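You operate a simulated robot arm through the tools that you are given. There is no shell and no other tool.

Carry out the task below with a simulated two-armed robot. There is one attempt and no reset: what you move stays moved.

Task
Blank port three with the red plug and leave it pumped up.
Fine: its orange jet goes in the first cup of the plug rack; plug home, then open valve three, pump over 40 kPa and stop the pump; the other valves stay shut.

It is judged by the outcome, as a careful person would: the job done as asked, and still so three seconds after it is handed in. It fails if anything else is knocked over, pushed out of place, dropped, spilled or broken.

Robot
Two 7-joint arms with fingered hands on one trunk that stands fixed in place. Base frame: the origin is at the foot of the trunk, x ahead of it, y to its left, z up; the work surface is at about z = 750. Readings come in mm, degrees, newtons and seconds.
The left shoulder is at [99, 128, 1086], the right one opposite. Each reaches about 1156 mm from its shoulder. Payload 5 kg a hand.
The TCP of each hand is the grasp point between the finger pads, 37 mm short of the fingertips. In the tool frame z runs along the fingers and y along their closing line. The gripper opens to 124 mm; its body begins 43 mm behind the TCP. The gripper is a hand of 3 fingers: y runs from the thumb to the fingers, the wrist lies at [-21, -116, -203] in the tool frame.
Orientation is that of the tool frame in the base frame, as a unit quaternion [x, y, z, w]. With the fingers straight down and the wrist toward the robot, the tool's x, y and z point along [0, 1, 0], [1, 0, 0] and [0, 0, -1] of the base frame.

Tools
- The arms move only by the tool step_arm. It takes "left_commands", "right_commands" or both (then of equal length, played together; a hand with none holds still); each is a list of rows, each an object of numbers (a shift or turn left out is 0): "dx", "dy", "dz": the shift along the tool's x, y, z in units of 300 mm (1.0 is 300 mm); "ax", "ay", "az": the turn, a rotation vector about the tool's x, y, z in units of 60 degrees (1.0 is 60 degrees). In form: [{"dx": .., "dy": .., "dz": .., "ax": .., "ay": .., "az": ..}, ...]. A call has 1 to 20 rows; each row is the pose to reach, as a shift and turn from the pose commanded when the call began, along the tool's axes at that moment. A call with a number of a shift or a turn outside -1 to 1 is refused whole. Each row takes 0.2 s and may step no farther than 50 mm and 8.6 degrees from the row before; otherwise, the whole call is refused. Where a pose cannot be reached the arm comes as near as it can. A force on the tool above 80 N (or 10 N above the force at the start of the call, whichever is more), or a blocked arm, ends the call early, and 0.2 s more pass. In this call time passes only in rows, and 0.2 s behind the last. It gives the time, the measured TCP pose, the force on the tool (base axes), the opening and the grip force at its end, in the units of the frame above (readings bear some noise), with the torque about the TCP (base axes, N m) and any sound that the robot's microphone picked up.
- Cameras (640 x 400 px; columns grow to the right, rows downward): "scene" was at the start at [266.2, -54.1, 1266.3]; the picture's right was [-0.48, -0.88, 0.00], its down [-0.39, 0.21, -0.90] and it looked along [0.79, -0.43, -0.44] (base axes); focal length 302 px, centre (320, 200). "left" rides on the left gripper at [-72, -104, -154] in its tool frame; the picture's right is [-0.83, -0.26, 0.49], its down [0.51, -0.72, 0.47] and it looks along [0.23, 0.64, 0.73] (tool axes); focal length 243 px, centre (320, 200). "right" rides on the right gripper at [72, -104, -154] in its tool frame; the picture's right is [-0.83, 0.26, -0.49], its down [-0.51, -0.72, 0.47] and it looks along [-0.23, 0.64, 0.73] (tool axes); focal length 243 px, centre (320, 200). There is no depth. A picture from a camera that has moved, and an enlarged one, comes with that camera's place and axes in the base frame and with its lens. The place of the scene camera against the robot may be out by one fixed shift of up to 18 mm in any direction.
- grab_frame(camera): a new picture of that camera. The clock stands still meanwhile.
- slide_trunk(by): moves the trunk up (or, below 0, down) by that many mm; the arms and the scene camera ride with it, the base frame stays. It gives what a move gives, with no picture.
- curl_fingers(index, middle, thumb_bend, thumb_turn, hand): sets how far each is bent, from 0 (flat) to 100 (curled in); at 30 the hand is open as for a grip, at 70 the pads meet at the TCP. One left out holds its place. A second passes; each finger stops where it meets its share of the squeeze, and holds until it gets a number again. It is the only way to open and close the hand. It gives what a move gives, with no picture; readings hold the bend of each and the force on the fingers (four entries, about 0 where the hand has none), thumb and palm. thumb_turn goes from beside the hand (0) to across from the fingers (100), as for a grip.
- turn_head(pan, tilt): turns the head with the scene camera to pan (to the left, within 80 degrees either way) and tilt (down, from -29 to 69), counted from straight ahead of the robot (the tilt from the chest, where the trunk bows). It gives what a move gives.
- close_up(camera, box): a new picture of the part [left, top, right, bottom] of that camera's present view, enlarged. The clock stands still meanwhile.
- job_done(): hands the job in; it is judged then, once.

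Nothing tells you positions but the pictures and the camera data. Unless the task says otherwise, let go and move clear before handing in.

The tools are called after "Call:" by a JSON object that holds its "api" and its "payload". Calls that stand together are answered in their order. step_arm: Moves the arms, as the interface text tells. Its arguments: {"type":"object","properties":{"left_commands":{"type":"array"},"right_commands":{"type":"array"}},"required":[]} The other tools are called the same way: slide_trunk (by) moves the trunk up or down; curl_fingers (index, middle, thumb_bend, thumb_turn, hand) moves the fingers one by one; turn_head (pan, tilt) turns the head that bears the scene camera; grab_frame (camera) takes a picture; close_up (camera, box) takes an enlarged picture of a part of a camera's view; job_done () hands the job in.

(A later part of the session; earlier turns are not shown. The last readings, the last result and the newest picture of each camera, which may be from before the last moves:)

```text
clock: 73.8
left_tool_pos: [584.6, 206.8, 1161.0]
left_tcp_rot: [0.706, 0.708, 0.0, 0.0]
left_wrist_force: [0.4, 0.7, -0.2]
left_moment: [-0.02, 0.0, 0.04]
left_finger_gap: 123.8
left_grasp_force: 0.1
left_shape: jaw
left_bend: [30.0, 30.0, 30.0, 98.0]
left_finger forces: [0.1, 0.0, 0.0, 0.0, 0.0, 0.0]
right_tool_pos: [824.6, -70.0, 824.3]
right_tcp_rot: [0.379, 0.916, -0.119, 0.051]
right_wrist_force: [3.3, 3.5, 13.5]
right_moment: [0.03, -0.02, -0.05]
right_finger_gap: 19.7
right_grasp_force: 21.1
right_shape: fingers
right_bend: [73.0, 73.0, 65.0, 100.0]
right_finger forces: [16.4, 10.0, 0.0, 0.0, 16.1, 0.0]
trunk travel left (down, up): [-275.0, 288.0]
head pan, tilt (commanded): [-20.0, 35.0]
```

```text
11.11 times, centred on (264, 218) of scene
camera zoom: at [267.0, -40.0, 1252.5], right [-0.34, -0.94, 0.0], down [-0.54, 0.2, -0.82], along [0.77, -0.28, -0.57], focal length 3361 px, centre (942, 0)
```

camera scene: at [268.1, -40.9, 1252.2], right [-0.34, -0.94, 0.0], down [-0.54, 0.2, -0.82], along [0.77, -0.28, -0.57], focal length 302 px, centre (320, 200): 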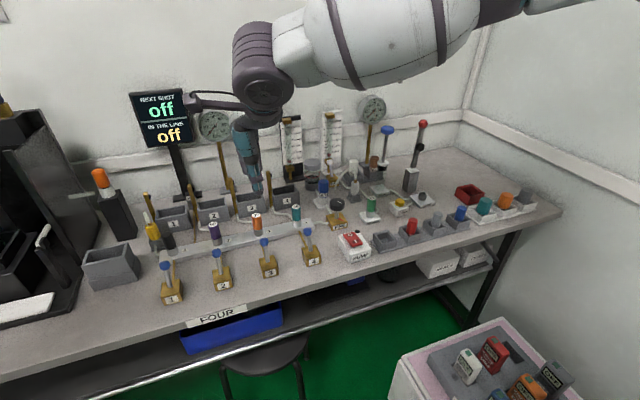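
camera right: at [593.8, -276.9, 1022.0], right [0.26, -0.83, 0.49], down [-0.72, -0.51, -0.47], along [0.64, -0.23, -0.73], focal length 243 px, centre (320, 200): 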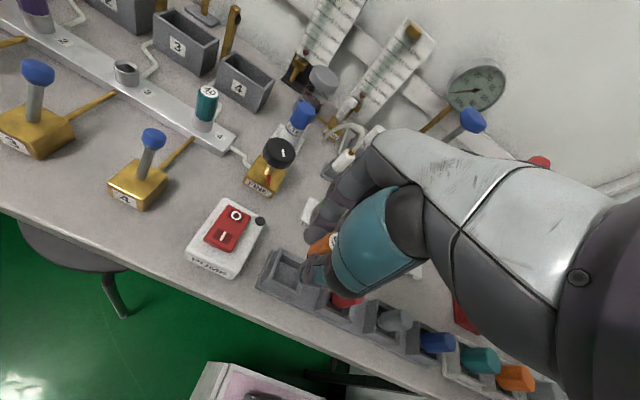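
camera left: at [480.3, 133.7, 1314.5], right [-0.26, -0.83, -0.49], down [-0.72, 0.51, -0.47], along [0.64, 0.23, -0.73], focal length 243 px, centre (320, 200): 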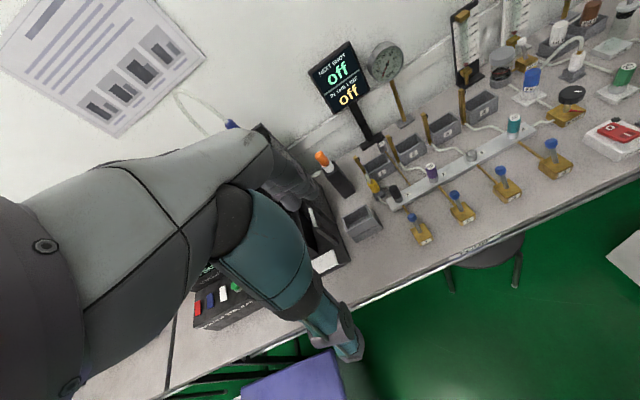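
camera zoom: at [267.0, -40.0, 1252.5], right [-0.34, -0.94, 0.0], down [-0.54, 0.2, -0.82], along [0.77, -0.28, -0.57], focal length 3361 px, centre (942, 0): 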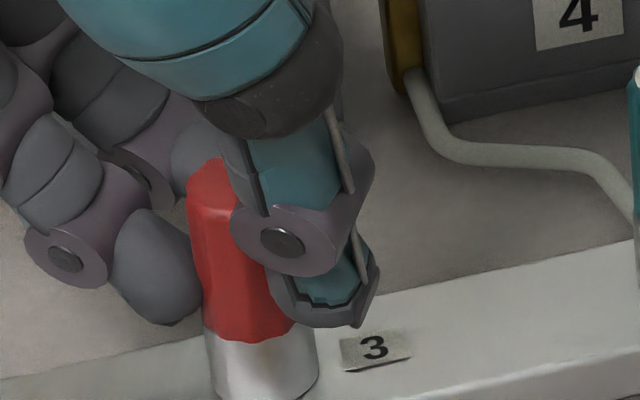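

Pressed to about 13 N while held. I'll release and check how it stands now.

Call:
{"api": "curl_fingers", "payload": {"hand": "right", "index": 56, "middle": 56, "thumb_bend": 52}}

Call:
{"api": "close_up", "payload": {"camera": "left", "box": [456, 124, 492, 166]}}

Call:
{"api": "close_up", "payload": {"camera": "scene", "box": [248, 200, 280, 236]}}

```text
clock: 74.8
left_tool_pos: [584.1, 208.3, 1159.8]
left_tcp_rot: [0.707, 0.707, 0.0, -0.001]
left_wrist_force: [-0.5, 0.5, -0.6]
left_moment: [0.02, 0.01, -0.01]
left_finger_gap: 123.6
left_grasp_force: 0.0
left_shape: jaw
left_bend: [30.0, 30.0, 30.0, 98.0]
left_finger forces: [0.0, 0.1, 0.0, 0.0, 0.1, 0.1]
right_tool_pos: [824.0, -72.9, 822.2]
right_tcp_rot: [0.38, 0.916, -0.122, 0.05]
right_wrist_force: [0.0, 0.0, -0.1]
right_moment: [-0.02, -0.03, -0.01]
right_finger_gap: 54.5
right_grasp_force: 0.2
right_shape: fingers
right_bend: [56.0, 56.0, 52.0, 100.0]
right_finger forces: [0.1, 0.1, 0.1, 0.1, 0.0, 0.1]
trunk travel left (down, up): [-275.0, 288.0]
head pan, tilt (commanded): [-20.0, 35.0]
```

```text
9.52 times, centred on (474, 145) of left
camera zoom: at [480.2, 134.0, 1314.4], right [-0.26, -0.83, -0.49], down [-0.72, 0.51, -0.47], along [0.64, 0.23, -0.73], focal length 2311 px, centre (-1147, 724)
```

zoom: 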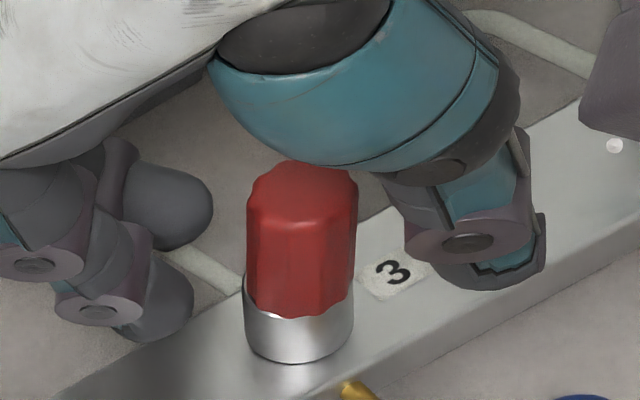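

```text
11.11 times, centred on (264, 218) of scene
camera zoom: at [268.0, -40.4, 1252.2], right [-0.34, -0.94, 0.0], down [-0.54, 0.2, -0.82], along [0.77, -0.28, -0.57], focal length 3361 px, centre (942, 0)
```

zoom: 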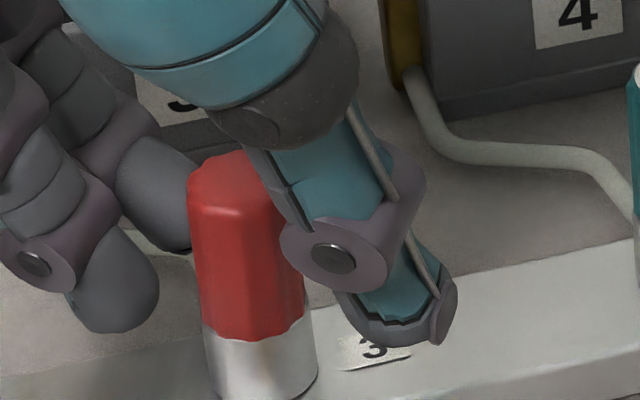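

Now the plug stands upright with no gap in the left view. Raising the hand straight up to inspect freely.

Call:
{"api": "step_arm", "payload": {"right_commands": [{"dx": -0.01, "dy": -0.01, "dz": -0.0528}, {"dx": -0.025, "dy": -0.025, "dz": -0.132}, {"dx": -0.0488, "dy": -0.0488, "dz": -0.2576}, {"dx": -0.0488, "dy": -0.0488, "dz": -0.2576, "ax": -0.06, "ay": 0.06}, {"dx": -0.0488, "dy": -0.0488, "dz": -0.2576, "ax": -0.12, "ay": 0.12}, {"dx": -0.0488, "dy": -0.0488, "dz": -0.2576, "ax": -0.177, "ay": 0.177}, {"dx": -0.0488, "dy": -0.0488, "dz": -0.2576, "ax": -0.177, "ay": 0.177}]}}

Call:
{"api": "close_up", "payload": {"camera": "left", "box": [456, 124, 492, 166]}}

Call:
{"api": "close_up", "payload": {"camera": "scene", "box": [248, 200, 280, 236]}}

Call:
{"api": "close_up", "payload": {"camera": "right", "box": [200, 220, 340, 360]}}

```text
clock: 76.4
left_tool_pos: [585.1, 206.2, 1160.2]
left_tcp_rot: [0.707, 0.707, 0.0, 0.0]
left_wrist_force: [-0.4, 0.2, 0.2]
left_moment: [0.0, -0.02, 0.0]
left_finger_gap: 123.6
left_grasp_force: 0.0
left_shape: jaw
left_bend: [30.0, 30.0, 30.0, 98.0]
left_finger forces: [0.1, 0.0, 0.0, 0.0, 0.0, 0.1]
right_tool_pos: [825.0, -70.3, 903.0]
right_tcp_rot: [0.383, 0.924, 0.001, 0.0]
right_wrist_force: [0.4, 0.4, -0.6]
right_moment: [0.0, 0.01, -0.02]
right_finger_gap: 54.6
right_grasp_force: 0.1
right_shape: fingers
right_bend: [56.0, 56.0, 52.0, 100.0]
right_finger forces: [0.1, 0.0, 0.0, 0.0, 0.0, 0.1]
trunk travel left (down, up): [-275.0, 288.0]
head pan, tilt (commanded): [-20.0, 35.0]
```

```text
9.52 times, centred on (474, 145) of left
camera zoom: at [480.7, 134.2, 1314.2], right [-0.26, -0.83, -0.49], down [-0.72, 0.51, -0.47], along [0.64, 0.23, -0.73], focal length 2311 px, centre (-1147, 724)
```

zoom: 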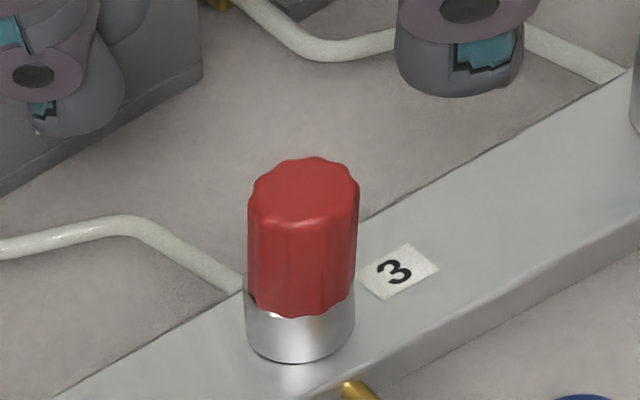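

```text
11.11 times, centred on (264, 218) of scene
camera zoom: at [268.4, -40.1, 1252.1], right [-0.34, -0.94, 0.0], down [-0.54, 0.2, -0.82], along [0.77, -0.28, -0.57], focal length 3361 px, centre (942, 0)
```

zoom: 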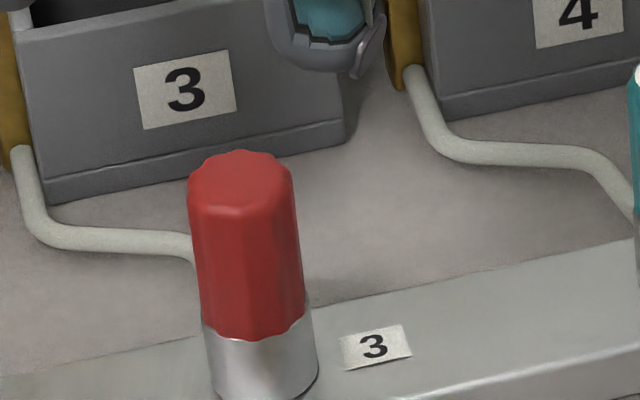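

```text
2.86 times, centred on (270, 290) of right
camera zoom: at [698.3, -93.9, 1054.1], right [0.77, -0.4, 0.49], down [-0.15, -0.87, -0.47], along [0.62, 0.29, -0.73], focal length 693 px, centre (463, -57)
```

zoom: 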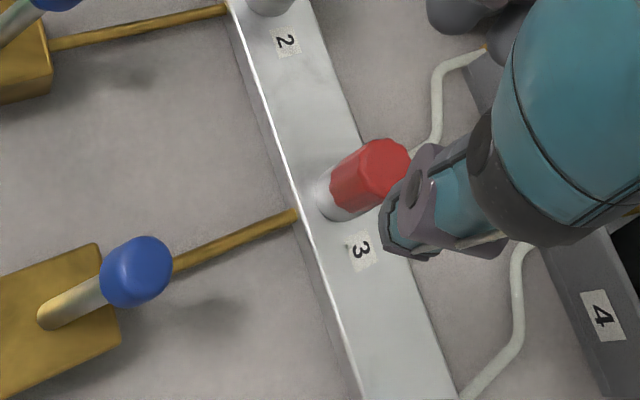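

The red plug now sits square and flush: the visible collar height matches the orange jet when it was seated. Next, valve 3: its ball is near (736, -79, 821), leaning away from me. I'll move above it with the hand straight.

Call:
{"api": "step_arm", "payload": {"right_commands": [{"dx": 0.02, "dy": -0.025, "dz": -0.06, "az": 0.1}, {"dx": 0.05, "dy": -0.06, "dz": -0.1, "az": 0.22}, {"dx": 0.09, "dy": -0.11, "dz": -0.1, "az": 0.35}, {"dx": 0.13, "dy": -0.16, "dz": -0.1, "az": 0.48}, {"dx": 0.165, "dy": -0.2, "dz": -0.1, "az": 0.61}, {"dx": 0.189, "dy": -0.231, "dz": -0.1, "az": 0.75}, {"dx": 0.189, "dy": -0.231, "dz": -0.1, "az": 0.75}, {"dx": 0.189, "dy": -0.231, "dz": -0.1, "az": 0.75}]}}

Call:
{"api": "grab_frame", "payload": {"camera": "right"}}

Call:
{"api": "close_up", "payload": {"camera": "scene", "box": [200, 140, 340, 300]}}

Call:
{"api": "close_up", "payload": {"camera": "left", "box": [430, 110, 560, 220]}}

```text
clock: 78.2
left_tool_pos: [584.6, 206.6, 1159.7]
left_tcp_rot: [0.708, 0.707, -0.001, 0.0]
left_wrist_force: [-0.5, 0.7, 0.0]
left_moment: [0.01, 0.02, 0.0]
left_finger_gap: 123.8
left_grasp_force: 0.1
left_shape: jaw
left_bend: [30.0, 30.0, 30.0, 98.0]
left_finger forces: [0.1, 0.0, 0.1, 0.0, 0.0, 0.2]
right_tool_pos: [736.7, -79.5, 932.8]
right_tcp_rot: [0.708, 0.707, 0.001, 0.0]
right_wrist_force: [-0.4, 0.0, -0.1]
right_moment: [0.0, -0.03, -0.01]
right_finger_gap: 54.7
right_grasp_force: 0.1
right_shape: fingers
right_bend: [56.0, 56.0, 52.0, 100.0]
right_finger forces: [0.0, 0.1, 0.1, 0.0, 0.1, 0.0]
trunk travel left (down, up): [-275.0, 288.0]
head pan, tilt (commanded): [-20.0, 35.0]
```

```text
taken
camera right: at [630.4, -7.9, 1084.2], right [0.26, -0.83, 0.49], down [-0.72, -0.51, -0.47], along [0.64, -0.23, -0.73], focal length 243 px, centre (320, 200)
```

right: 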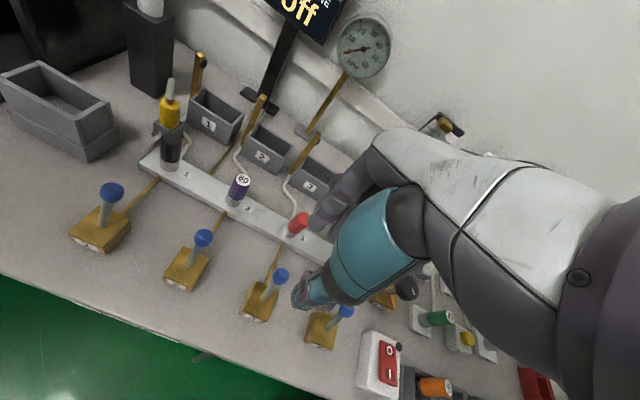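

```text
2.50 times, centred on (270, 220) of scene
camera zoom: at [268.2, -40.5, 1252.1], right [-0.34, -0.94, 0.0], down [-0.54, 0.2, -0.82], along [0.77, -0.28, -0.57], focal length 756 px, centre (445, 150)
```

zoom: 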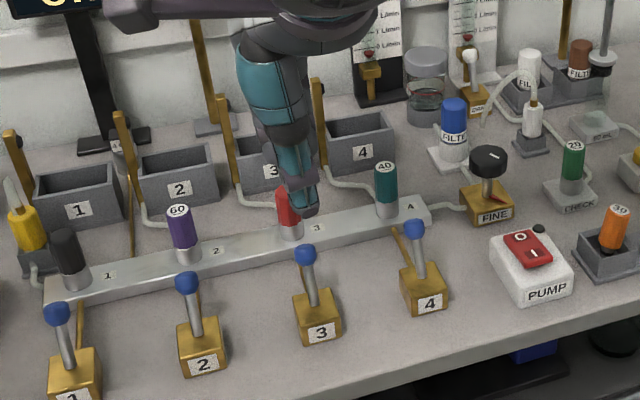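

```text
3.64 times, centred on (495, 165) of left
camera zoom: at [480.5, 133.9, 1314.3], right [-0.26, -0.83, -0.49], down [-0.72, 0.51, -0.47], along [0.64, 0.23, -0.73], focal length 882 px, centre (-316, 327)
```

zoom: 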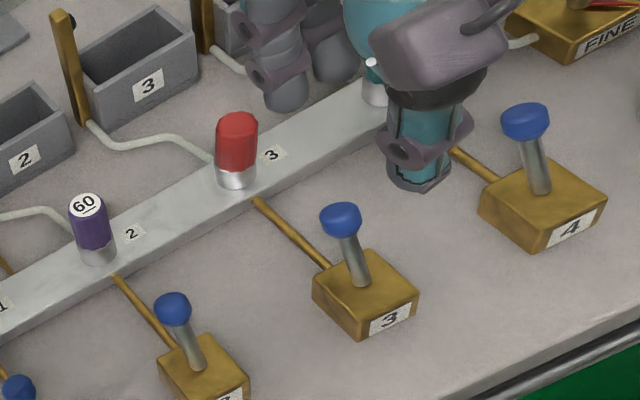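

The hand is directly above valve 3's ball. Lowering so the ball comes between thumb and fingers.

Call:
{"api": "step_arm", "payload": {"right_commands": [{"dz": 0.11}, {"dz": 0.22}, {"dz": 0.29}, {"dz": 0.32}, {"dz": 0.32}, {"dz": 0.32}]}}

Call:
{"api": "close_up", "payload": {"camera": "scene", "box": [220, 180, 320, 300]}}

Call:
{"api": "close_up", "payload": {"camera": "left", "box": [450, 120, 550, 220]}}

```text
clock: 79.6
left_tool_pos: [583.5, 206.2, 1159.9]
left_tcp_rot: [0.707, 0.707, 0.0, 0.0]
left_wrist_force: [0.9, -0.1, 0.2]
left_moment: [0.01, 0.01, 0.02]
left_finger_gap: 123.8
left_grasp_force: 0.0
left_shape: jaw
left_bend: [30.0, 30.0, 30.0, 98.0]
left_finger forces: [0.1, 0.0, 0.0, 0.1, 0.0, 0.0]
right_tool_pos: [733.9, -82.3, 835.3]
right_tcp_rot: [0.707, 0.708, 0.0, 0.0]
right_wrist_force: [0.3, 0.1, 0.4]
right_moment: [-0.02, 0.01, -0.01]
right_finger_gap: 54.8
right_grasp_force: 0.0
right_shape: fingers
right_bend: [56.0, 56.0, 52.0, 100.0]
right_finger forces: [0.0, 0.0, 0.0, 0.1, 0.1, 0.1]
trunk travel left (down, up): [-275.0, 288.0]
head pan, tilt (commanded): [-20.0, 35.0]
```

```text
3.33 times, centred on (270, 240) of scene
camera zoom: at [268.4, -40.5, 1252.1], right [-0.34, -0.94, 0.0], down [-0.54, 0.2, -0.82], along [0.77, -0.28, -0.57], focal length 1008 px, centre (487, 67)
```

zoom: 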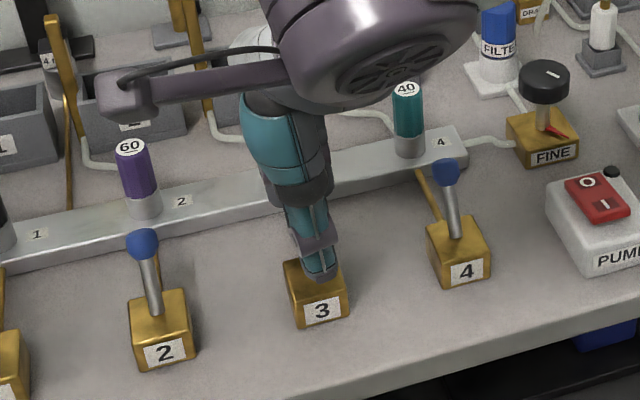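

```text
4.00 times, centred on (500, 170) of left
camera zoom: at [480.7, 133.8, 1314.3], right [-0.26, -0.83, -0.49], down [-0.72, 0.51, -0.47], along [0.64, 0.23, -0.73], focal length 970 px, centre (-400, 320)
```

zoom: 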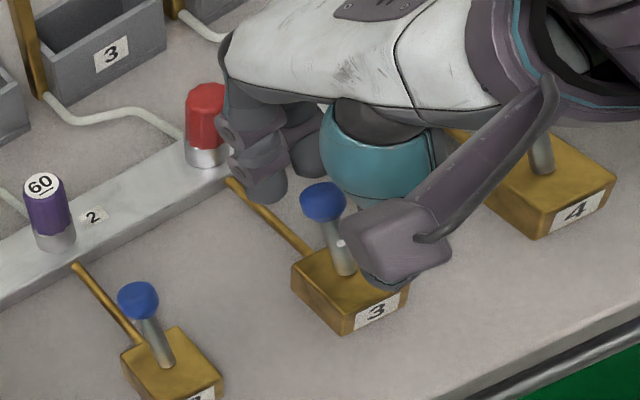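

The lever's ball is between thumb and fingers. Closing on it.

Call:
{"api": "curl_fingers", "payload": {"hand": "right", "index": 70, "middle": 70, "thumb_bend": 68}}

Call:
{"api": "close_up", "payload": {"camera": "left", "box": [450, 120, 550, 220]}}

```text
clock: 80.6
left_tool_pos: [585.3, 207.5, 1161.1]
left_tcp_rot: [0.707, 0.707, 0.0, 0.0]
left_wrist_force: [-0.2, -0.1, -0.2]
left_moment: [0.0, 0.03, -0.03]
left_finger_gap: 123.9
left_grasp_force: 0.0
left_shape: jaw
left_bend: [30.0, 30.0, 30.0, 98.0]
left_finger forces: [0.0, 0.1, 0.0, 0.1, 0.0, 0.1]
right_tool_pos: [734.7, -82.5, 834.6]
right_tcp_rot: [0.707, 0.707, 0.0, 0.0]
right_wrist_force: [0.3, -0.1, -0.5]
right_moment: [0.03, 0.04, -0.01]
right_finger_gap: 17.5
right_grasp_force: 2.8
right_shape: fingers
right_bend: [68.0, 70.0, 65.0, 100.0]
right_finger forces: [2.5, 0.0, 0.1, 0.0, 2.4, 0.1]
trunk travel left (down, up): [-275.0, 288.0]
head pan, tilt (commanded): [-20.0, 35.0]
```

```text
4.00 times, centred on (500, 170) of left
camera zoom: at [480.5, 133.9, 1314.3], right [-0.26, -0.83, -0.49], down [-0.72, 0.51, -0.47], along [0.64, 0.23, -0.73], focal length 970 px, centre (-400, 320)
```

zoom: 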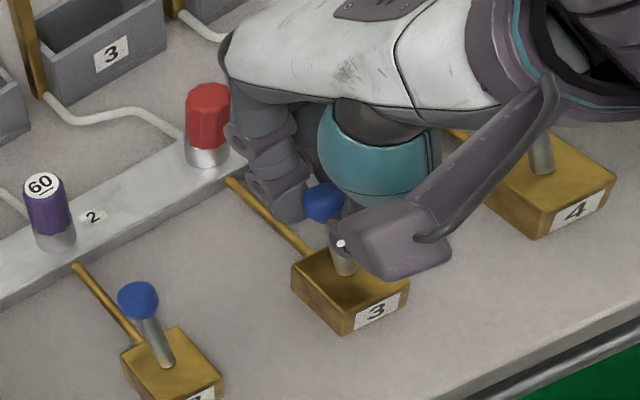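

Index and thumb hold the ball lightly. Pulling it gently toward the robot to feel which way it moves.

Call:
{"api": "step_arm", "payload": {"right_commands": [{"dy": -0.015, "dz": -0.003}, {"dy": -0.03, "dz": -0.005}]}}

Call:
{"api": "close_up", "payload": {"camera": "left", "box": [450, 120, 550, 220]}}

```text
clock: 81.2
left_tool_pos: [585.4, 207.0, 1160.6]
left_tcp_rot: [0.708, 0.706, 0.001, 0.0]
left_wrist_force: [-0.4, -0.3, -1.1]
left_moment: [-0.02, -0.02, 0.0]
left_finger_gap: 123.6
left_grasp_force: 0.0
left_shape: jaw
left_bend: [30.0, 30.0, 30.0, 98.0]
left_finger forces: [0.0, 0.0, 0.1, 0.0, 0.1, 0.0]
right_tool_pos: [724.6, -80.7, 838.1]
right_tcp_rot: [0.707, 0.708, 0.0, 0.0]
right_wrist_force: [-0.5, 0.2, -1.6]
right_moment: [-0.01, -0.02, -0.02]
right_finger_gap: 14.9
right_grasp_force: 1.9
right_shape: fingers
right_bend: [68.0, 70.0, 66.0, 100.0]
right_finger forces: [1.6, 0.1, 0.0, 0.0, 1.6, 0.1]
trunk travel left (down, up): [-275.0, 288.0]
head pan, tilt (commanded): [-20.0, 35.0]
```

```text
4.00 times, centred on (500, 170) of left
camera zoom: at [480.5, 133.9, 1314.4], right [-0.26, -0.83, -0.49], down [-0.72, 0.51, -0.47], along [0.64, 0.23, -0.73], focal length 970 px, centre (-400, 320)
```

zoom: 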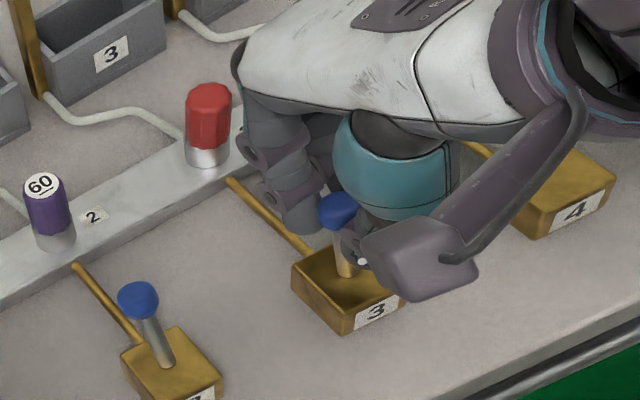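

The lever follows easily toward the robot. Continuing the swing over centre.

Call:
{"api": "step_arm", "payload": {"right_commands": [{"dy": -0.03, "dz": -0.003}, {"dy": -0.06, "dz": 0.0}, {"dy": -0.085, "dz": 0.006}, {"dy": -0.105, "dz": 0.012}, {"dy": -0.105, "dz": 0.012}]}}

Call:
{"api": "close_up", "payload": {"camera": "left", "box": [450, 120, 550, 220]}}

Call:
{"api": "close_up", "payload": {"camera": "scene", "box": [220, 180, 320, 300]}}

```text
clock: 82.4
left_tool_pos: [585.2, 207.3, 1160.6]
left_tcp_rot: [0.707, 0.708, 0.0, 0.0]
left_wrist_force: [-0.5, -0.6, -0.5]
left_moment: [0.01, 0.01, -0.01]
left_finger_gap: 124.0
left_grasp_force: 0.0
left_shape: jaw
left_bend: [30.0, 30.0, 30.0, 98.0]
left_finger forces: [0.0, 0.0, 0.1, 0.0, 0.1, 0.0]
right_tool_pos: [694.9, -81.0, 834.8]
right_tcp_rot: [0.707, 0.708, 0.0, 0.0]
right_wrist_force: [2.7, 2.0, 1.1]
right_moment: [0.1, -0.18, 0.01]
right_finger_gap: 15.9
right_grasp_force: 3.5
right_shape: fingers
right_bend: [68.0, 70.0, 66.0, 100.0]
right_finger forces: [5.1, 0.0, 0.1, 0.0, 1.9, 0.0]
trunk travel left (down, up): [-275.0, 288.0]
head pan, tilt (commanded): [-20.0, 35.0]
```

```text
4.00 times, centred on (500, 170) of left
camera zoom: at [480.5, 134.1, 1314.3], right [-0.26, -0.83, -0.49], down [-0.72, 0.51, -0.47], along [0.64, 0.23, -0.73], focal length 970 px, centre (-400, 320)
```

zoom: 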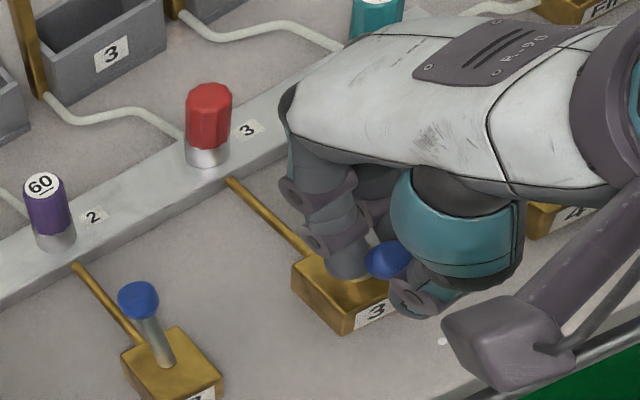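

```text
3.33 times, centred on (270, 240) of scene
camera zoom: at [268.2, -40.3, 1252.1], right [-0.34, -0.94, 0.0], down [-0.54, 0.2, -0.82], along [0.77, -0.28, -0.57], focal length 1008 px, centre (487, 67)
```

zoom: 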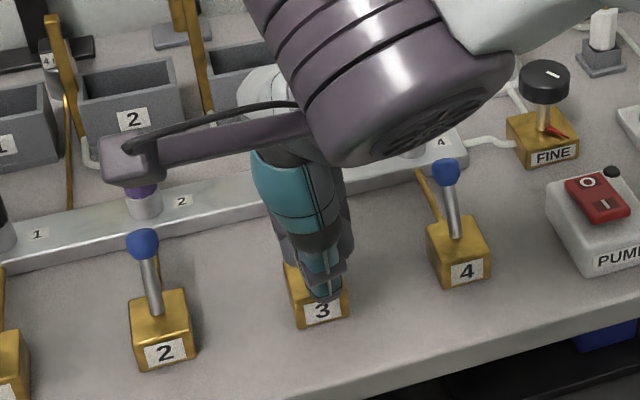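

The lever has swung past vertical toward the robot. Pulling a bit further to feel for its stop.

Call:
{"api": "step_arm", "payload": {"right_commands": [{"dy": -0.012, "dz": 0.005}, {"dy": -0.025, "dz": 0.01}, {"dy": -0.025, "dz": 0.01}]}}

Call:
{"api": "close_up", "payload": {"camera": "left", "box": [450, 120, 550, 220]}}

```text
clock: 83.2
left_tool_pos: [585.6, 208.1, 1160.1]
left_tcp_rot: [0.707, 0.707, -0.001, 0.001]
left_wrist_force: [0.3, -0.4, 0.5]
left_moment: [-0.01, -0.02, 0.03]
left_finger_gap: 123.7
left_grasp_force: 0.1
left_shape: jaw
left_bend: [30.0, 30.0, 30.0, 98.0]
left_finger forces: [0.0, 0.0, 0.0, 0.0, 0.1, 0.0]
right_tool_pos: [687.1, -81.5, 831.2]
right_tcp_rot: [0.707, 0.707, 0.0, 0.001]
right_wrist_force: [9.6, 9.4, 12.0]
right_moment: [0.32, -0.46, 0.09]
right_finger_gap: 18.7
right_grasp_force: 7.3
right_shape: fingers
right_bend: [64.0, 70.0, 68.0, 100.0]
right_finger forces: [14.8, 0.1, 0.0, 0.0, 0.0, 0.0]
trunk travel left (down, up): [-275.0, 288.0]
head pan, tilt (commanded): [-20.0, 35.0]
```

```text
4.00 times, centred on (500, 170) of left
camera zoom: at [480.3, 134.9, 1314.4], right [-0.26, -0.83, -0.49], down [-0.72, 0.51, -0.47], along [0.64, 0.23, -0.73], focal length 970 px, centre (-400, 320)
```

zoom: 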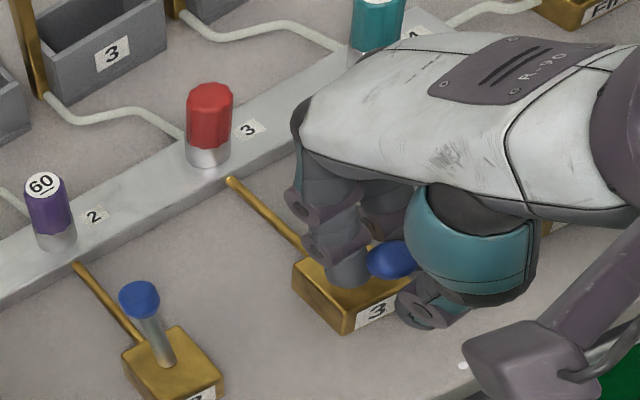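

The force rose with no further motion, so the lever is at its stop. Easing off, opening the hand and lifting clear.

Call:
{"api": "step_arm", "payload": {"right_commands": [{"dy": 0.015, "dz": -0.006}, {"dy": 0.02, "dz": -0.008}]}}

Call:
{"api": "curl_fingers", "payload": {"hand": "right", "index": 52, "middle": 52, "thumb_bend": 50}}

Call:
{"api": "step_arm", "payload": {"right_commands": [{"dz": -0.06}, {"dz": -0.16}, {"dz": -0.28}, {"dz": -0.36}, {"dz": -0.36}]}}

Call:
{"api": "close_up", "payload": {"camera": "left", "box": [420, 100, 560, 220]}}

Call:
{"api": "close_up", "payload": {"camera": "scene", "box": [180, 160, 360, 300]}}

```text
clock: 83.8
left_tool_pos: [585.2, 207.1, 1160.1]
left_tcp_rot: [0.707, 0.707, 0.0, 0.001]
left_wrist_force: [-0.4, -0.4, -0.5]
left_moment: [-0.01, -0.04, 0.0]
left_finger_gap: 123.7
left_grasp_force: 0.2
left_shape: jaw
left_bend: [30.0, 30.0, 30.0, 98.0]
left_finger forces: [0.0, 0.0, 0.0, 0.1, 0.1, 0.0]
right_tool_pos: [691.9, -81.4, 831.6]
right_tcp_rot: [0.707, 0.707, -0.001, 0.0]
right_wrist_force: [2.1, 9.9, 2.7]
right_moment: [0.31, -0.11, 0.08]
right_finger_gap: 15.8
right_grasp_force: 6.5
right_shape: fingers
right_bend: [67.0, 70.0, 67.0, 100.0]
right_finger forces: [10.6, 0.0, 0.0, 0.0, 1.0, 0.0]
trunk travel left (down, up): [-275.0, 288.0]
head pan, tilt (commanded): [-20.0, 35.0]
```

```text
clock: 84.8
left_tool_pos: [586.2, 206.4, 1160.9]
left_tcp_rot: [0.707, 0.707, 0.0, 0.0]
left_wrist_force: [-0.5, -1.0, -1.1]
left_moment: [0.02, 0.0, -0.04]
left_finger_gap: 123.9
left_grasp_force: 0.1
left_shape: jaw
left_bend: [30.0, 30.0, 30.0, 98.0]
left_finger forces: [0.1, 0.0, 0.1, 0.0, 0.0, 0.0]
right_tool_pos: [692.8, -79.4, 832.4]
right_tcp_rot: [0.707, 0.708, 0.0, -0.001]
right_wrist_force: [0.3, -0.4, 0.0]
right_moment: [0.02, 0.02, 0.01]
right_finger_gap: 63.8
right_grasp_force: 0.1
right_shape: fingers
right_bend: [52.0, 52.0, 50.0, 100.0]
right_finger forces: [0.0, 0.1, 0.0, 0.0, 0.1, 0.0]
trunk travel left (down, up): [-275.0, 288.0]
head pan, tilt (commanded): [-20.0, 35.0]
```

```text
clock: 86.0
left_tool_pos: [585.1, 206.7, 1159.9]
left_tcp_rot: [0.707, 0.707, 0.0, -0.001]
left_wrist_force: [0.9, 0.1, -0.1]
left_moment: [0.02, 0.06, -0.01]
left_finger_gap: 123.8
left_grasp_force: 0.1
left_shape: jaw
left_bend: [30.0, 30.0, 30.0, 98.0]
left_finger forces: [0.1, 0.0, 0.0, 0.0, 0.1, 0.0]
right_tool_pos: [693.1, -79.9, 940.6]
right_tcp_rot: [0.707, 0.707, 0.0, 0.0]
right_wrist_force: [-0.5, -0.6, 0.5]
right_moment: [0.0, 0.02, 0.0]
right_finger_gap: 63.8
right_grasp_force: 0.2
right_shape: fingers
right_bend: [52.0, 52.0, 50.0, 100.0]
right_finger forces: [0.1, 0.0, 0.0, 0.0, 0.0, 0.0]
trunk travel left (down, up): [-275.0, 288.0]
head pan, tilt (commanded): [-20.0, 35.0]
```

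```text
3.33 times, centred on (490, 160) of left
camera zoom: at [481.1, 133.6, 1314.1], right [-0.26, -0.83, -0.49], down [-0.72, 0.51, -0.47], along [0.64, 0.23, -0.73], focal length 809 px, centre (-247, 333)
```

zoom: 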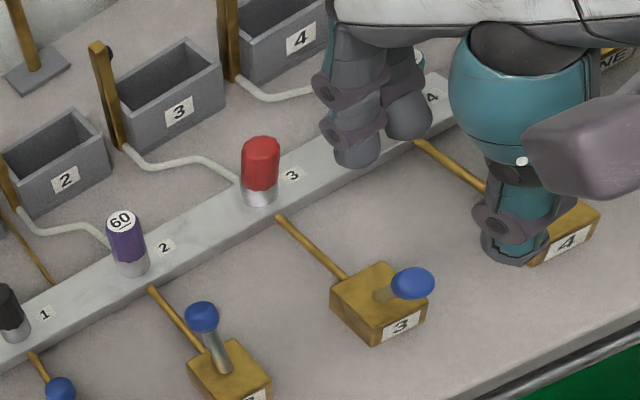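

```text
2.86 times, centred on (270, 230) of scene
camera zoom: at [268.7, -40.7, 1251.9], right [-0.34, -0.94, 0.0], down [-0.54, 0.2, -0.82], along [0.77, -0.28, -0.57], focal length 864 px, centre (463, 114)
```

zoom: 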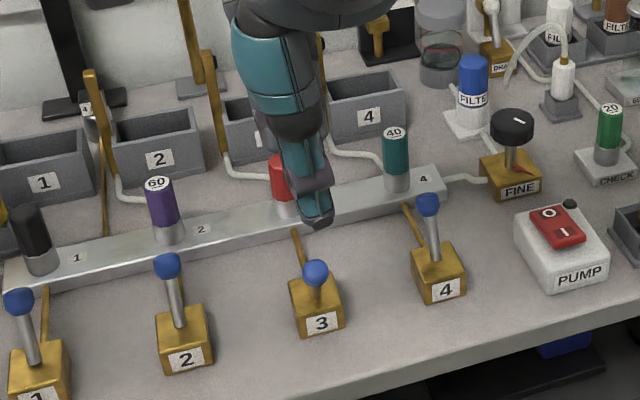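

Valve 3's lever now lies toward me (open), while 1, 2 and 4 still lean away (shut), and the red plug stands upright. Next the pump: "I" is near (694, -270) and "O" near (720, -270), z about 793. Pinching the fingertips and moving above the switch.

Call:
{"api": "curl_fingers", "payload": {"hand": "right", "index": 72, "middle": 72, "thumb_bend": 70}}

Call:
{"api": "step_arm", "payload": {"right_commands": [{"dx": -0.12}, {"dx": -0.27, "dy": -0.01}, {"dx": -0.42, "dy": -0.02, "dz": 0.02}, {"dx": -0.56, "dy": -0.023, "dz": 0.06}, {"dx": -0.64, "dy": -0.023, "dz": 0.12}, {"dx": -0.64, "dy": -0.023, "dz": 0.12}, {"dx": -0.64, "dy": -0.023, "dz": 0.12}]}}

Call:
{"api": "grab_frame", "payload": {"camera": "right"}}

Call:
{"api": "grab_frame", "payload": {"camera": "scene"}}

```text
clock: 87.0
left_tool_pos: [584.9, 207.2, 1160.7]
left_tcp_rot: [0.708, 0.707, 0.0, -0.001]
left_wrist_force: [0.9, 0.7, -0.3]
left_moment: [0.0, 0.01, -0.01]
left_finger_gap: 123.9
left_grasp_force: 0.1
left_shape: jaw
left_bend: [30.0, 30.0, 30.0, 98.0]
left_finger forces: [0.1, 0.0, 0.1, 0.1, 0.0, 0.0]
right_tool_pos: [692.7, -80.2, 941.1]
right_tcp_rot: [0.707, 0.707, 0.0, 0.0]
right_wrist_force: [0.1, -0.2, 0.5]
right_moment: [-0.02, -0.02, -0.01]
right_finger_gap: 3.4
right_grasp_force: 0.0
right_shape: fingers
right_bend: [72.0, 72.0, 69.0, 100.0]
right_finger forces: [0.1, 0.1, 0.1, 0.1, 0.1, 0.1]
trunk travel left (down, up): [-275.0, 288.0]
head pan, tilt (commanded): [-20.0, 35.0]
```

```text
clock: 88.6
left_tool_pos: [585.0, 206.5, 1160.0]
left_tcp_rot: [0.707, 0.707, 0.001, 0.0]
left_wrist_force: [0.1, -0.4, 0.0]
left_moment: [0.03, 0.04, 0.03]
left_finger_gap: 123.9
left_grasp_force: 0.1
left_shape: jaw
left_bend: [30.0, 30.0, 30.0, 98.0]
left_finger forces: [0.0, 0.0, 0.1, 0.0, 0.1, 0.0]
right_tool_pos: [685.2, -272.2, 904.0]
right_tcp_rot: [0.707, 0.707, -0.001, 0.0]
right_wrist_force: [-0.2, 0.5, 0.1]
right_moment: [0.02, 0.0, -0.01]
right_finger_gap: 3.9
right_grasp_force: 0.1
right_shape: fingers
right_bend: [72.0, 72.0, 69.0, 100.0]
right_finger forces: [0.0, 0.0, 0.0, 0.0, 0.0, 0.1]
trunk travel left (down, up): [-275.0, 288.0]
head pan, tilt (commanded): [-20.0, 35.0]
```

```text
taken
camera right: at [579.8, -200.6, 1056.8], right [0.26, -0.83, 0.49], down [-0.72, -0.51, -0.47], along [0.64, -0.23, -0.73], focal length 243 px, centre (320, 200)
```

right: 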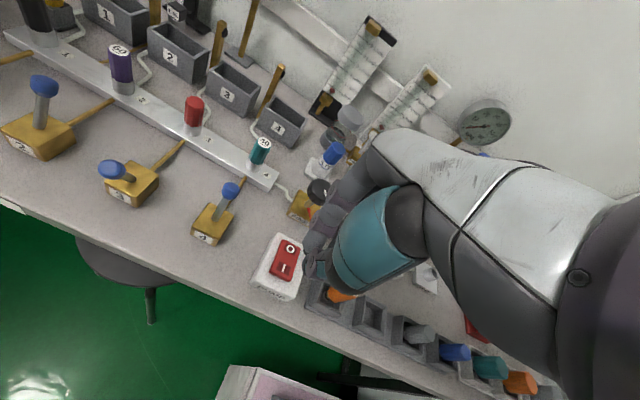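

```text
taken
camera scene: at [268.2, -40.9, 1252.1], right [-0.34, -0.94, 0.0], down [-0.54, 0.2, -0.82], along [0.77, -0.28, -0.57], focal length 302 px, centre (320, 200)
```

scene: 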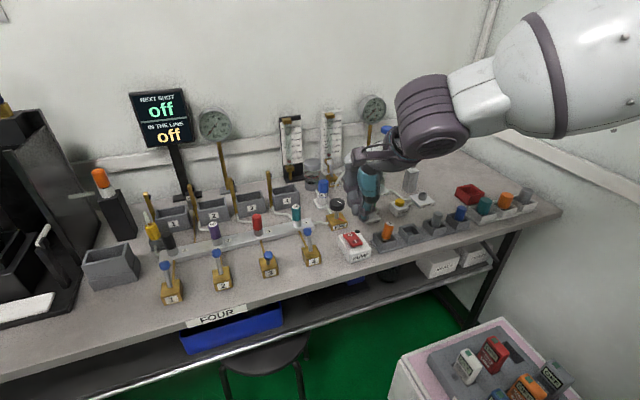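

Both gauges read zero and are in view. Descending to just above the "I" end of the switch.

Call:
{"api": "step_arm", "payload": {"right_commands": [{"dz": 0.1}, {"dz": 0.2}, {"dz": 0.24}, {"dz": 0.24}, {"dz": 0.24}]}}

Call:
{"api": "close_up", "payload": {"camera": "right", "box": [240, 200, 400, 320]}}

Call:
{"api": "close_up", "payload": {"camera": "scene", "box": [310, 180, 400, 280]}}

Call:
{"api": "close_up", "payload": {"camera": "scene", "box": [190, 90, 400, 180]}}

```text
clock: 89.8
left_tool_pos: [584.0, 206.2, 1161.7]
left_tcp_rot: [0.707, 0.707, 0.0, 0.0]
left_wrist_force: [-0.3, -0.3, -0.5]
left_moment: [-0.02, -0.01, -0.04]
left_finger_gap: 123.8
left_grasp_force: 0.1
left_shape: jaw
left_bend: [30.0, 30.0, 30.0, 98.0]
left_finger forces: [0.0, 0.0, 0.0, 0.0, 0.0, 0.0]
right_tool_pos: [686.5, -273.3, 833.4]
right_tcp_rot: [0.708, 0.706, 0.0, 0.0]
right_wrist_force: [0.0, 0.3, -0.2]
right_moment: [-0.03, 0.0, -0.02]
right_finger_gap: 3.4
right_grasp_force: 0.0
right_shape: fingers
right_bend: [72.0, 72.0, 69.0, 100.0]
right_finger forces: [0.0, 0.0, 0.1, 0.0, 0.0, 0.0]
trunk travel left (down, up): [-275.0, 288.0]
head pan, tilt (commanded): [-20.0, 35.0]
```

```text
3.33 times, centred on (320, 260) of right
camera zoom: at [580.8, -201.0, 985.5], right [0.26, -0.83, 0.49], down [-0.72, -0.51, -0.47], along [0.64, -0.23, -0.73], focal length 809 px, centre (320, 0)
```

zoom: 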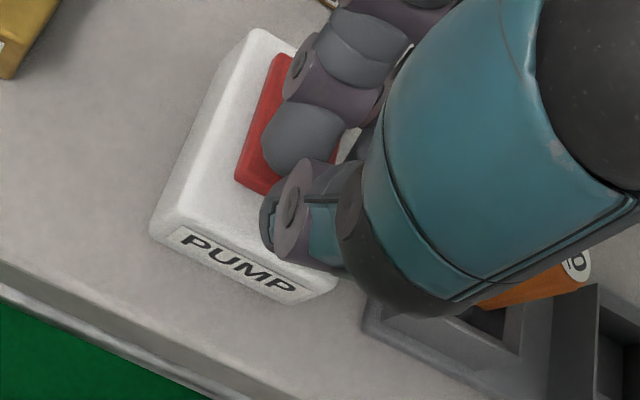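

```text
4.00 times, centred on (355, 230) of scene
camera zoom: at [268.1, -40.5, 1252.1], right [-0.34, -0.94, 0.0], down [-0.54, 0.2, -0.82], along [0.77, -0.28, -0.57], focal length 1210 px, centre (180, 80)
```

zoom: 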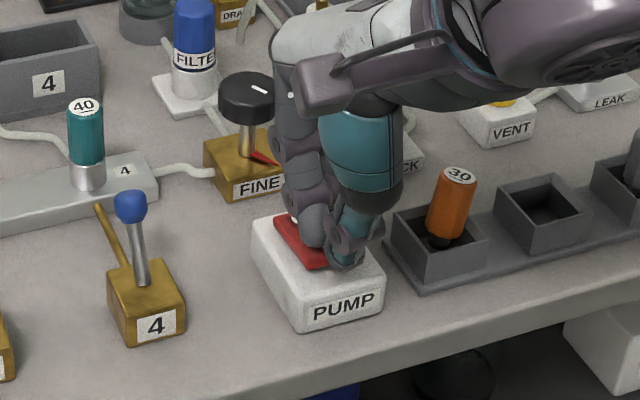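

```text
3.05 times, centred on (295, 135) of scene
camera zoom: at [268.1, -40.5, 1252.1], right [-0.34, -0.94, 0.0], down [-0.54, 0.2, -0.82], along [0.77, -0.28, -0.57], focal length 922 px, centre (396, 398)
```

zoom: 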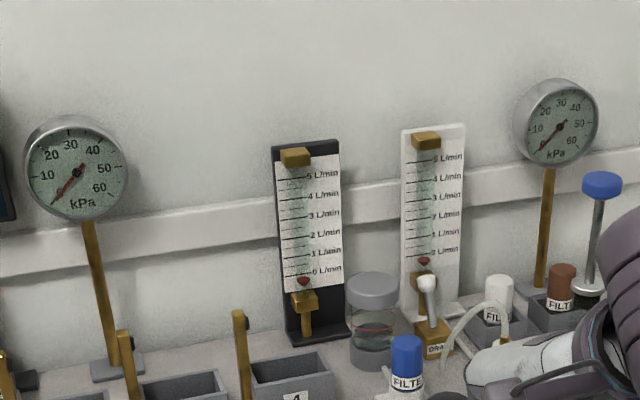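

Both gauges are at zero. The index tip is over the "I" end; I'll shift 6 mm forward and press gently, watching force and sound.

Call:
{"api": "step_arm", "payload": {"right_commands": [{"dy": 0.02, "dz": 0.01}, {"dy": 0.02, "dz": 0.025}, {"dy": 0.02, "dz": 0.035}, {"dy": 0.02, "dz": 0.035}]}}

Call:
{"api": "close_up", "payload": {"camera": "scene", "box": [310, 190, 400, 280]}}

Call:
{"api": "close_up", "payload": {"camera": "right", "box": [240, 200, 400, 320]}}

```text
clock: 90.8
left_tool_pos: [584.3, 207.1, 1161.5]
left_tcp_rot: [0.708, 0.707, 0.0, 0.0]
left_wrist_force: [0.2, 0.5, 0.4]
left_moment: [-0.02, 0.0, 0.03]
left_finger_gap: 123.9
left_grasp_force: 0.1
left_shape: jaw
left_bend: [30.0, 30.0, 30.0, 98.0]
left_finger forces: [0.0, 0.0, 0.1, 0.0, 0.0, 0.0]
right_tool_pos: [692.6, -272.2, 825.8]
right_tcp_rot: [0.707, 0.707, 0.002, 0.002]
right_wrist_force: [2.2, -0.2, 12.6]
right_moment: [0.15, -0.13, -0.03]
right_finger_gap: 3.0
right_grasp_force: 6.6
right_shape: fingers
right_bend: [72.0, 72.0, 69.0, 100.0]
right_finger forces: [12.9, 0.0, 0.1, 0.0, 0.0, 0.1]
trunk travel left (down, up): [-275.0, 288.0]
head pan, tilt (commanded): [-20.0, 35.0]
```

```text
4.44 times, centred on (355, 235) of scene
camera zoom: at [267.4, -40.1, 1252.4], right [-0.34, -0.94, 0.0], down [-0.54, 0.2, -0.82], along [0.77, -0.28, -0.57], focal length 1344 px, centre (164, 44)
```

zoom: 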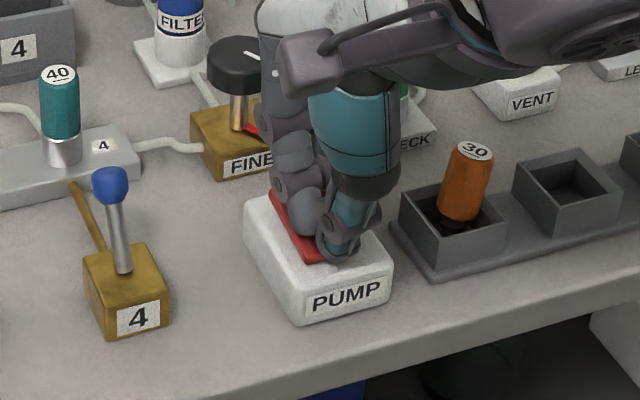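

```text
3.33 times, centred on (320, 260) of right
camera zoom: at [586.8, -199.8, 976.7], right [0.26, -0.83, 0.49], down [-0.72, -0.51, -0.47], along [0.64, -0.23, -0.73], focal length 809 px, centre (320, 0)
```

zoom: 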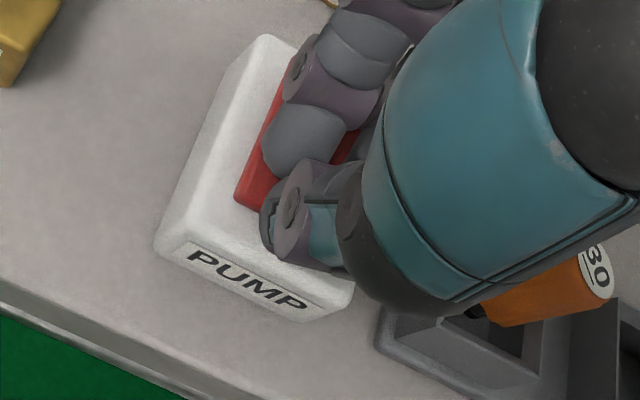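

Index touches the switch at 13 N without a click; it's close to the pivot. Shifting 7 mm toward the "I" edge for better leverage and pressing again.

Call:
{"api": "step_arm", "payload": {"right_commands": [{"dz": -0.02}, {"dy": -0.023, "dz": -0.02}, {"dy": -0.023, "dz": 0.0}, {"dy": -0.023, "dz": 0.008}, {"dy": -0.023, "dz": 0.008}]}}

Call:
{"api": "close_up", "payload": {"camera": "right", "box": [240, 200, 400, 320]}}

Call:
{"api": "close_up", "payload": {"camera": "scene", "box": [190, 90, 400, 180]}}

```text
clock: 92.0
left_tool_pos: [582.9, 206.5, 1160.6]
left_tcp_rot: [0.707, 0.707, 0.0, 0.0]
left_wrist_force: [0.5, -0.4, 0.1]
left_moment: [-0.01, 0.03, -0.02]
left_finger_gap: 124.0
left_grasp_force: 0.1
left_shape: jaw
left_bend: [30.0, 30.0, 30.0, 98.0]
left_finger forces: [0.0, 0.1, 0.1, 0.0, 0.0, 0.1]
right_tool_pos: [686.4, -271.7, 822.7]
right_tcp_rot: [0.707, 0.707, 0.003, 0.002]
right_wrist_force: [3.8, -1.0, 20.2]
right_moment: [0.26, -0.19, -0.06]
right_finger_gap: 2.6
right_grasp_force: 10.8
right_shape: fingers
right_bend: [73.0, 72.0, 69.0, 100.0]
right_finger forces: [21.6, 0.1, 0.0, 0.1, 0.0, 0.0]
trunk travel left (down, up): [-275.0, 288.0]
head pan, tilt (commanded): [-20.0, 35.0]
```

```text
3.33 times, centred on (320, 260) of right
camera zoom: at [579.8, -200.3, 974.4], right [0.26, -0.83, 0.49], down [-0.72, -0.51, -0.47], along [0.64, -0.23, -0.73], focal length 809 px, centre (320, 0)
```

zoom: 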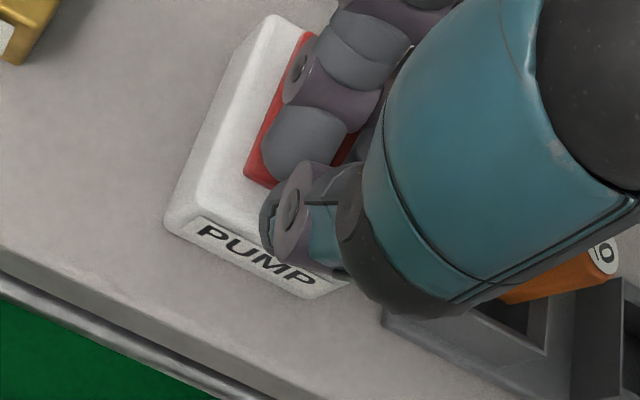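

```text
3.05 times, centred on (295, 135) of scene
camera zoom: at [266.9, -39.9, 1252.6], right [-0.34, -0.94, 0.0], down [-0.54, 0.2, -0.82], along [0.77, -0.28, -0.57], focal length 922 px, centre (396, 398)
```

zoom: 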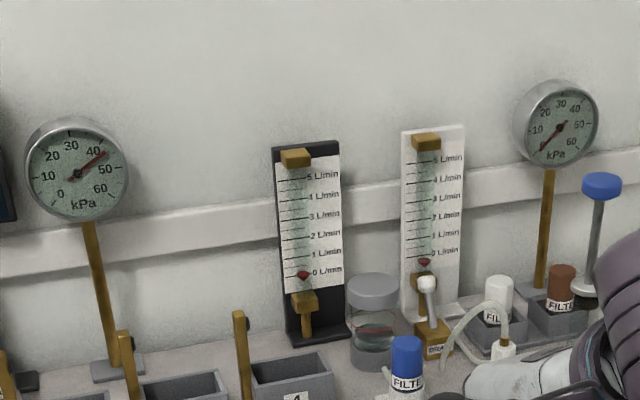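

The pump is running and the left gauge already reads over 40. I'll read it precisely (the clock is stopped) and then switch off at once.

Call:
{"api": "close_up", "payload": {"camera": "scene", "box": [195, 105, 235, 145]}}

Call:
{"api": "close_up", "payload": {"camera": "scene", "box": [330, 200, 390, 260]}}

```text
10.00 times, centred on (215, 125) of scene
camera zoom: at [266.9, -39.9, 1252.6], right [-0.34, -0.94, 0.0], down [-0.54, 0.2, -0.82], along [0.77, -0.28, -0.57], focal length 3024 px, centre (1370, 950)
```

zoom: 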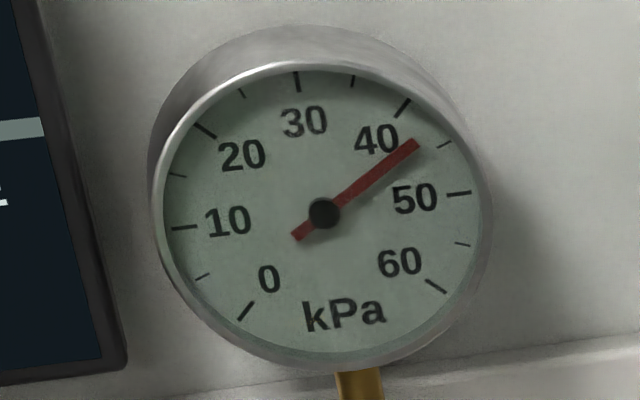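

```text
6.67 times, centred on (360, 230) of scene
camera zoom: at [266.9, -39.9, 1252.6], right [-0.34, -0.94, 0.0], down [-0.54, 0.2, -0.82], along [0.77, -0.28, -0.57], focal length 2016 px, centre (53, 0)
```

zoom: 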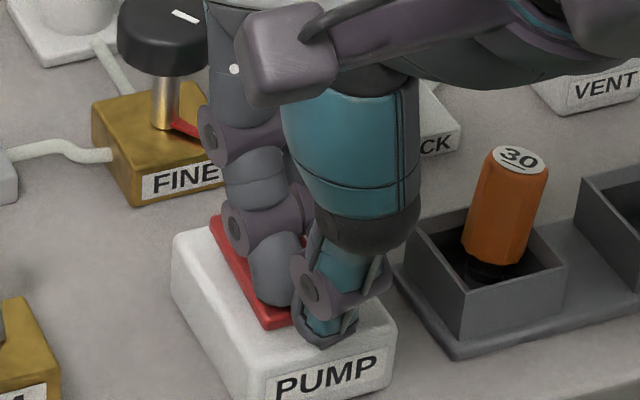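

The gauge reads about 44 kPa. Switching off now: up, over to the "O" end, and press.

Call:
{"api": "step_arm", "payload": {"right_commands": [{"dy": 0.03, "dz": -0.04}, {"dy": 0.113, "dz": -0.04}, {"dy": 0.115, "dz": 0.004}, {"dy": 0.115, "dz": 0.006}]}}

Call:
{"api": "close_up", "payload": {"camera": "scene", "box": [195, 105, 235, 145]}}

Call:
{"api": "close_up", "payload": {"camera": "scene", "box": [330, 200, 390, 260]}}

```text
clock: 93.0
left_tool_pos: [577.4, 209.1, 1163.9]
left_tcp_rot: [0.708, 0.707, 0.002, 0.003]
left_wrist_force: [0.1, 0.1, 0.2]
left_moment: [-0.02, -0.02, 0.01]
left_finger_gap: 124.0
left_grasp_force: 0.0
left_shape: jaw
left_bend: [30.0, 30.0, 30.0, 98.0]
left_finger forces: [0.0, 0.0, 0.0, 0.0, 0.1, 0.0]
right_tool_pos: [717.0, -268.6, 828.3]
right_tcp_rot: [0.706, 0.708, 0.005, 0.005]
right_wrist_force: [-13.3, -0.4, 71.7]
right_moment: [0.02, 1.7, -0.02]
right_finger_gap: 5.3
right_grasp_force: 36.3
right_shape: fingers
right_bend: [72.0, 72.0, 70.0, 100.0]
right_finger forces: [1.2, 0.1, 0.0, 0.0, 71.4, 0.1]
trunk travel left (down, up): [-275.0, 288.0]
head pan, tilt (commanded): [-20.0, 35.0]
```

```text
10.00 times, centred on (215, 125) of scene
camera zoom: at [260.3, -37.7, 1254.4], right [-0.34, -0.94, 0.0], down [-0.53, 0.19, -0.82], along [0.77, -0.28, -0.57], focal length 3024 px, centre (1370, 950)
```

zoom: 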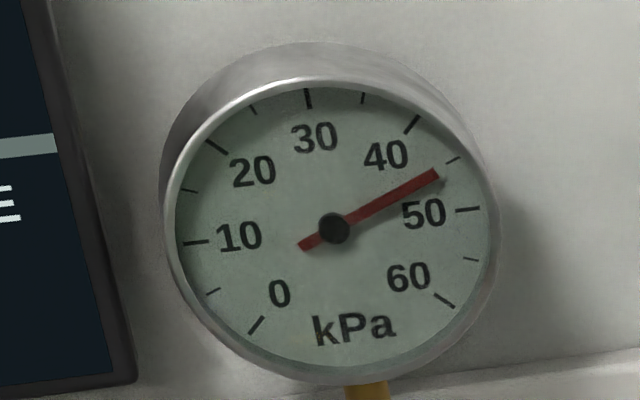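

```text
6.67 times, centred on (360, 230) of scene
camera zoom: at [260.3, -37.7, 1254.4], right [-0.34, -0.94, 0.0], down [-0.53, 0.19, -0.82], along [0.77, -0.28, -0.57], focal length 2016 px, centre (53, 0)
```

zoom: 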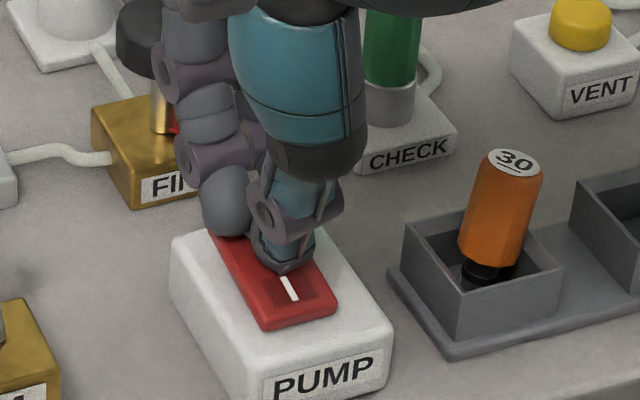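

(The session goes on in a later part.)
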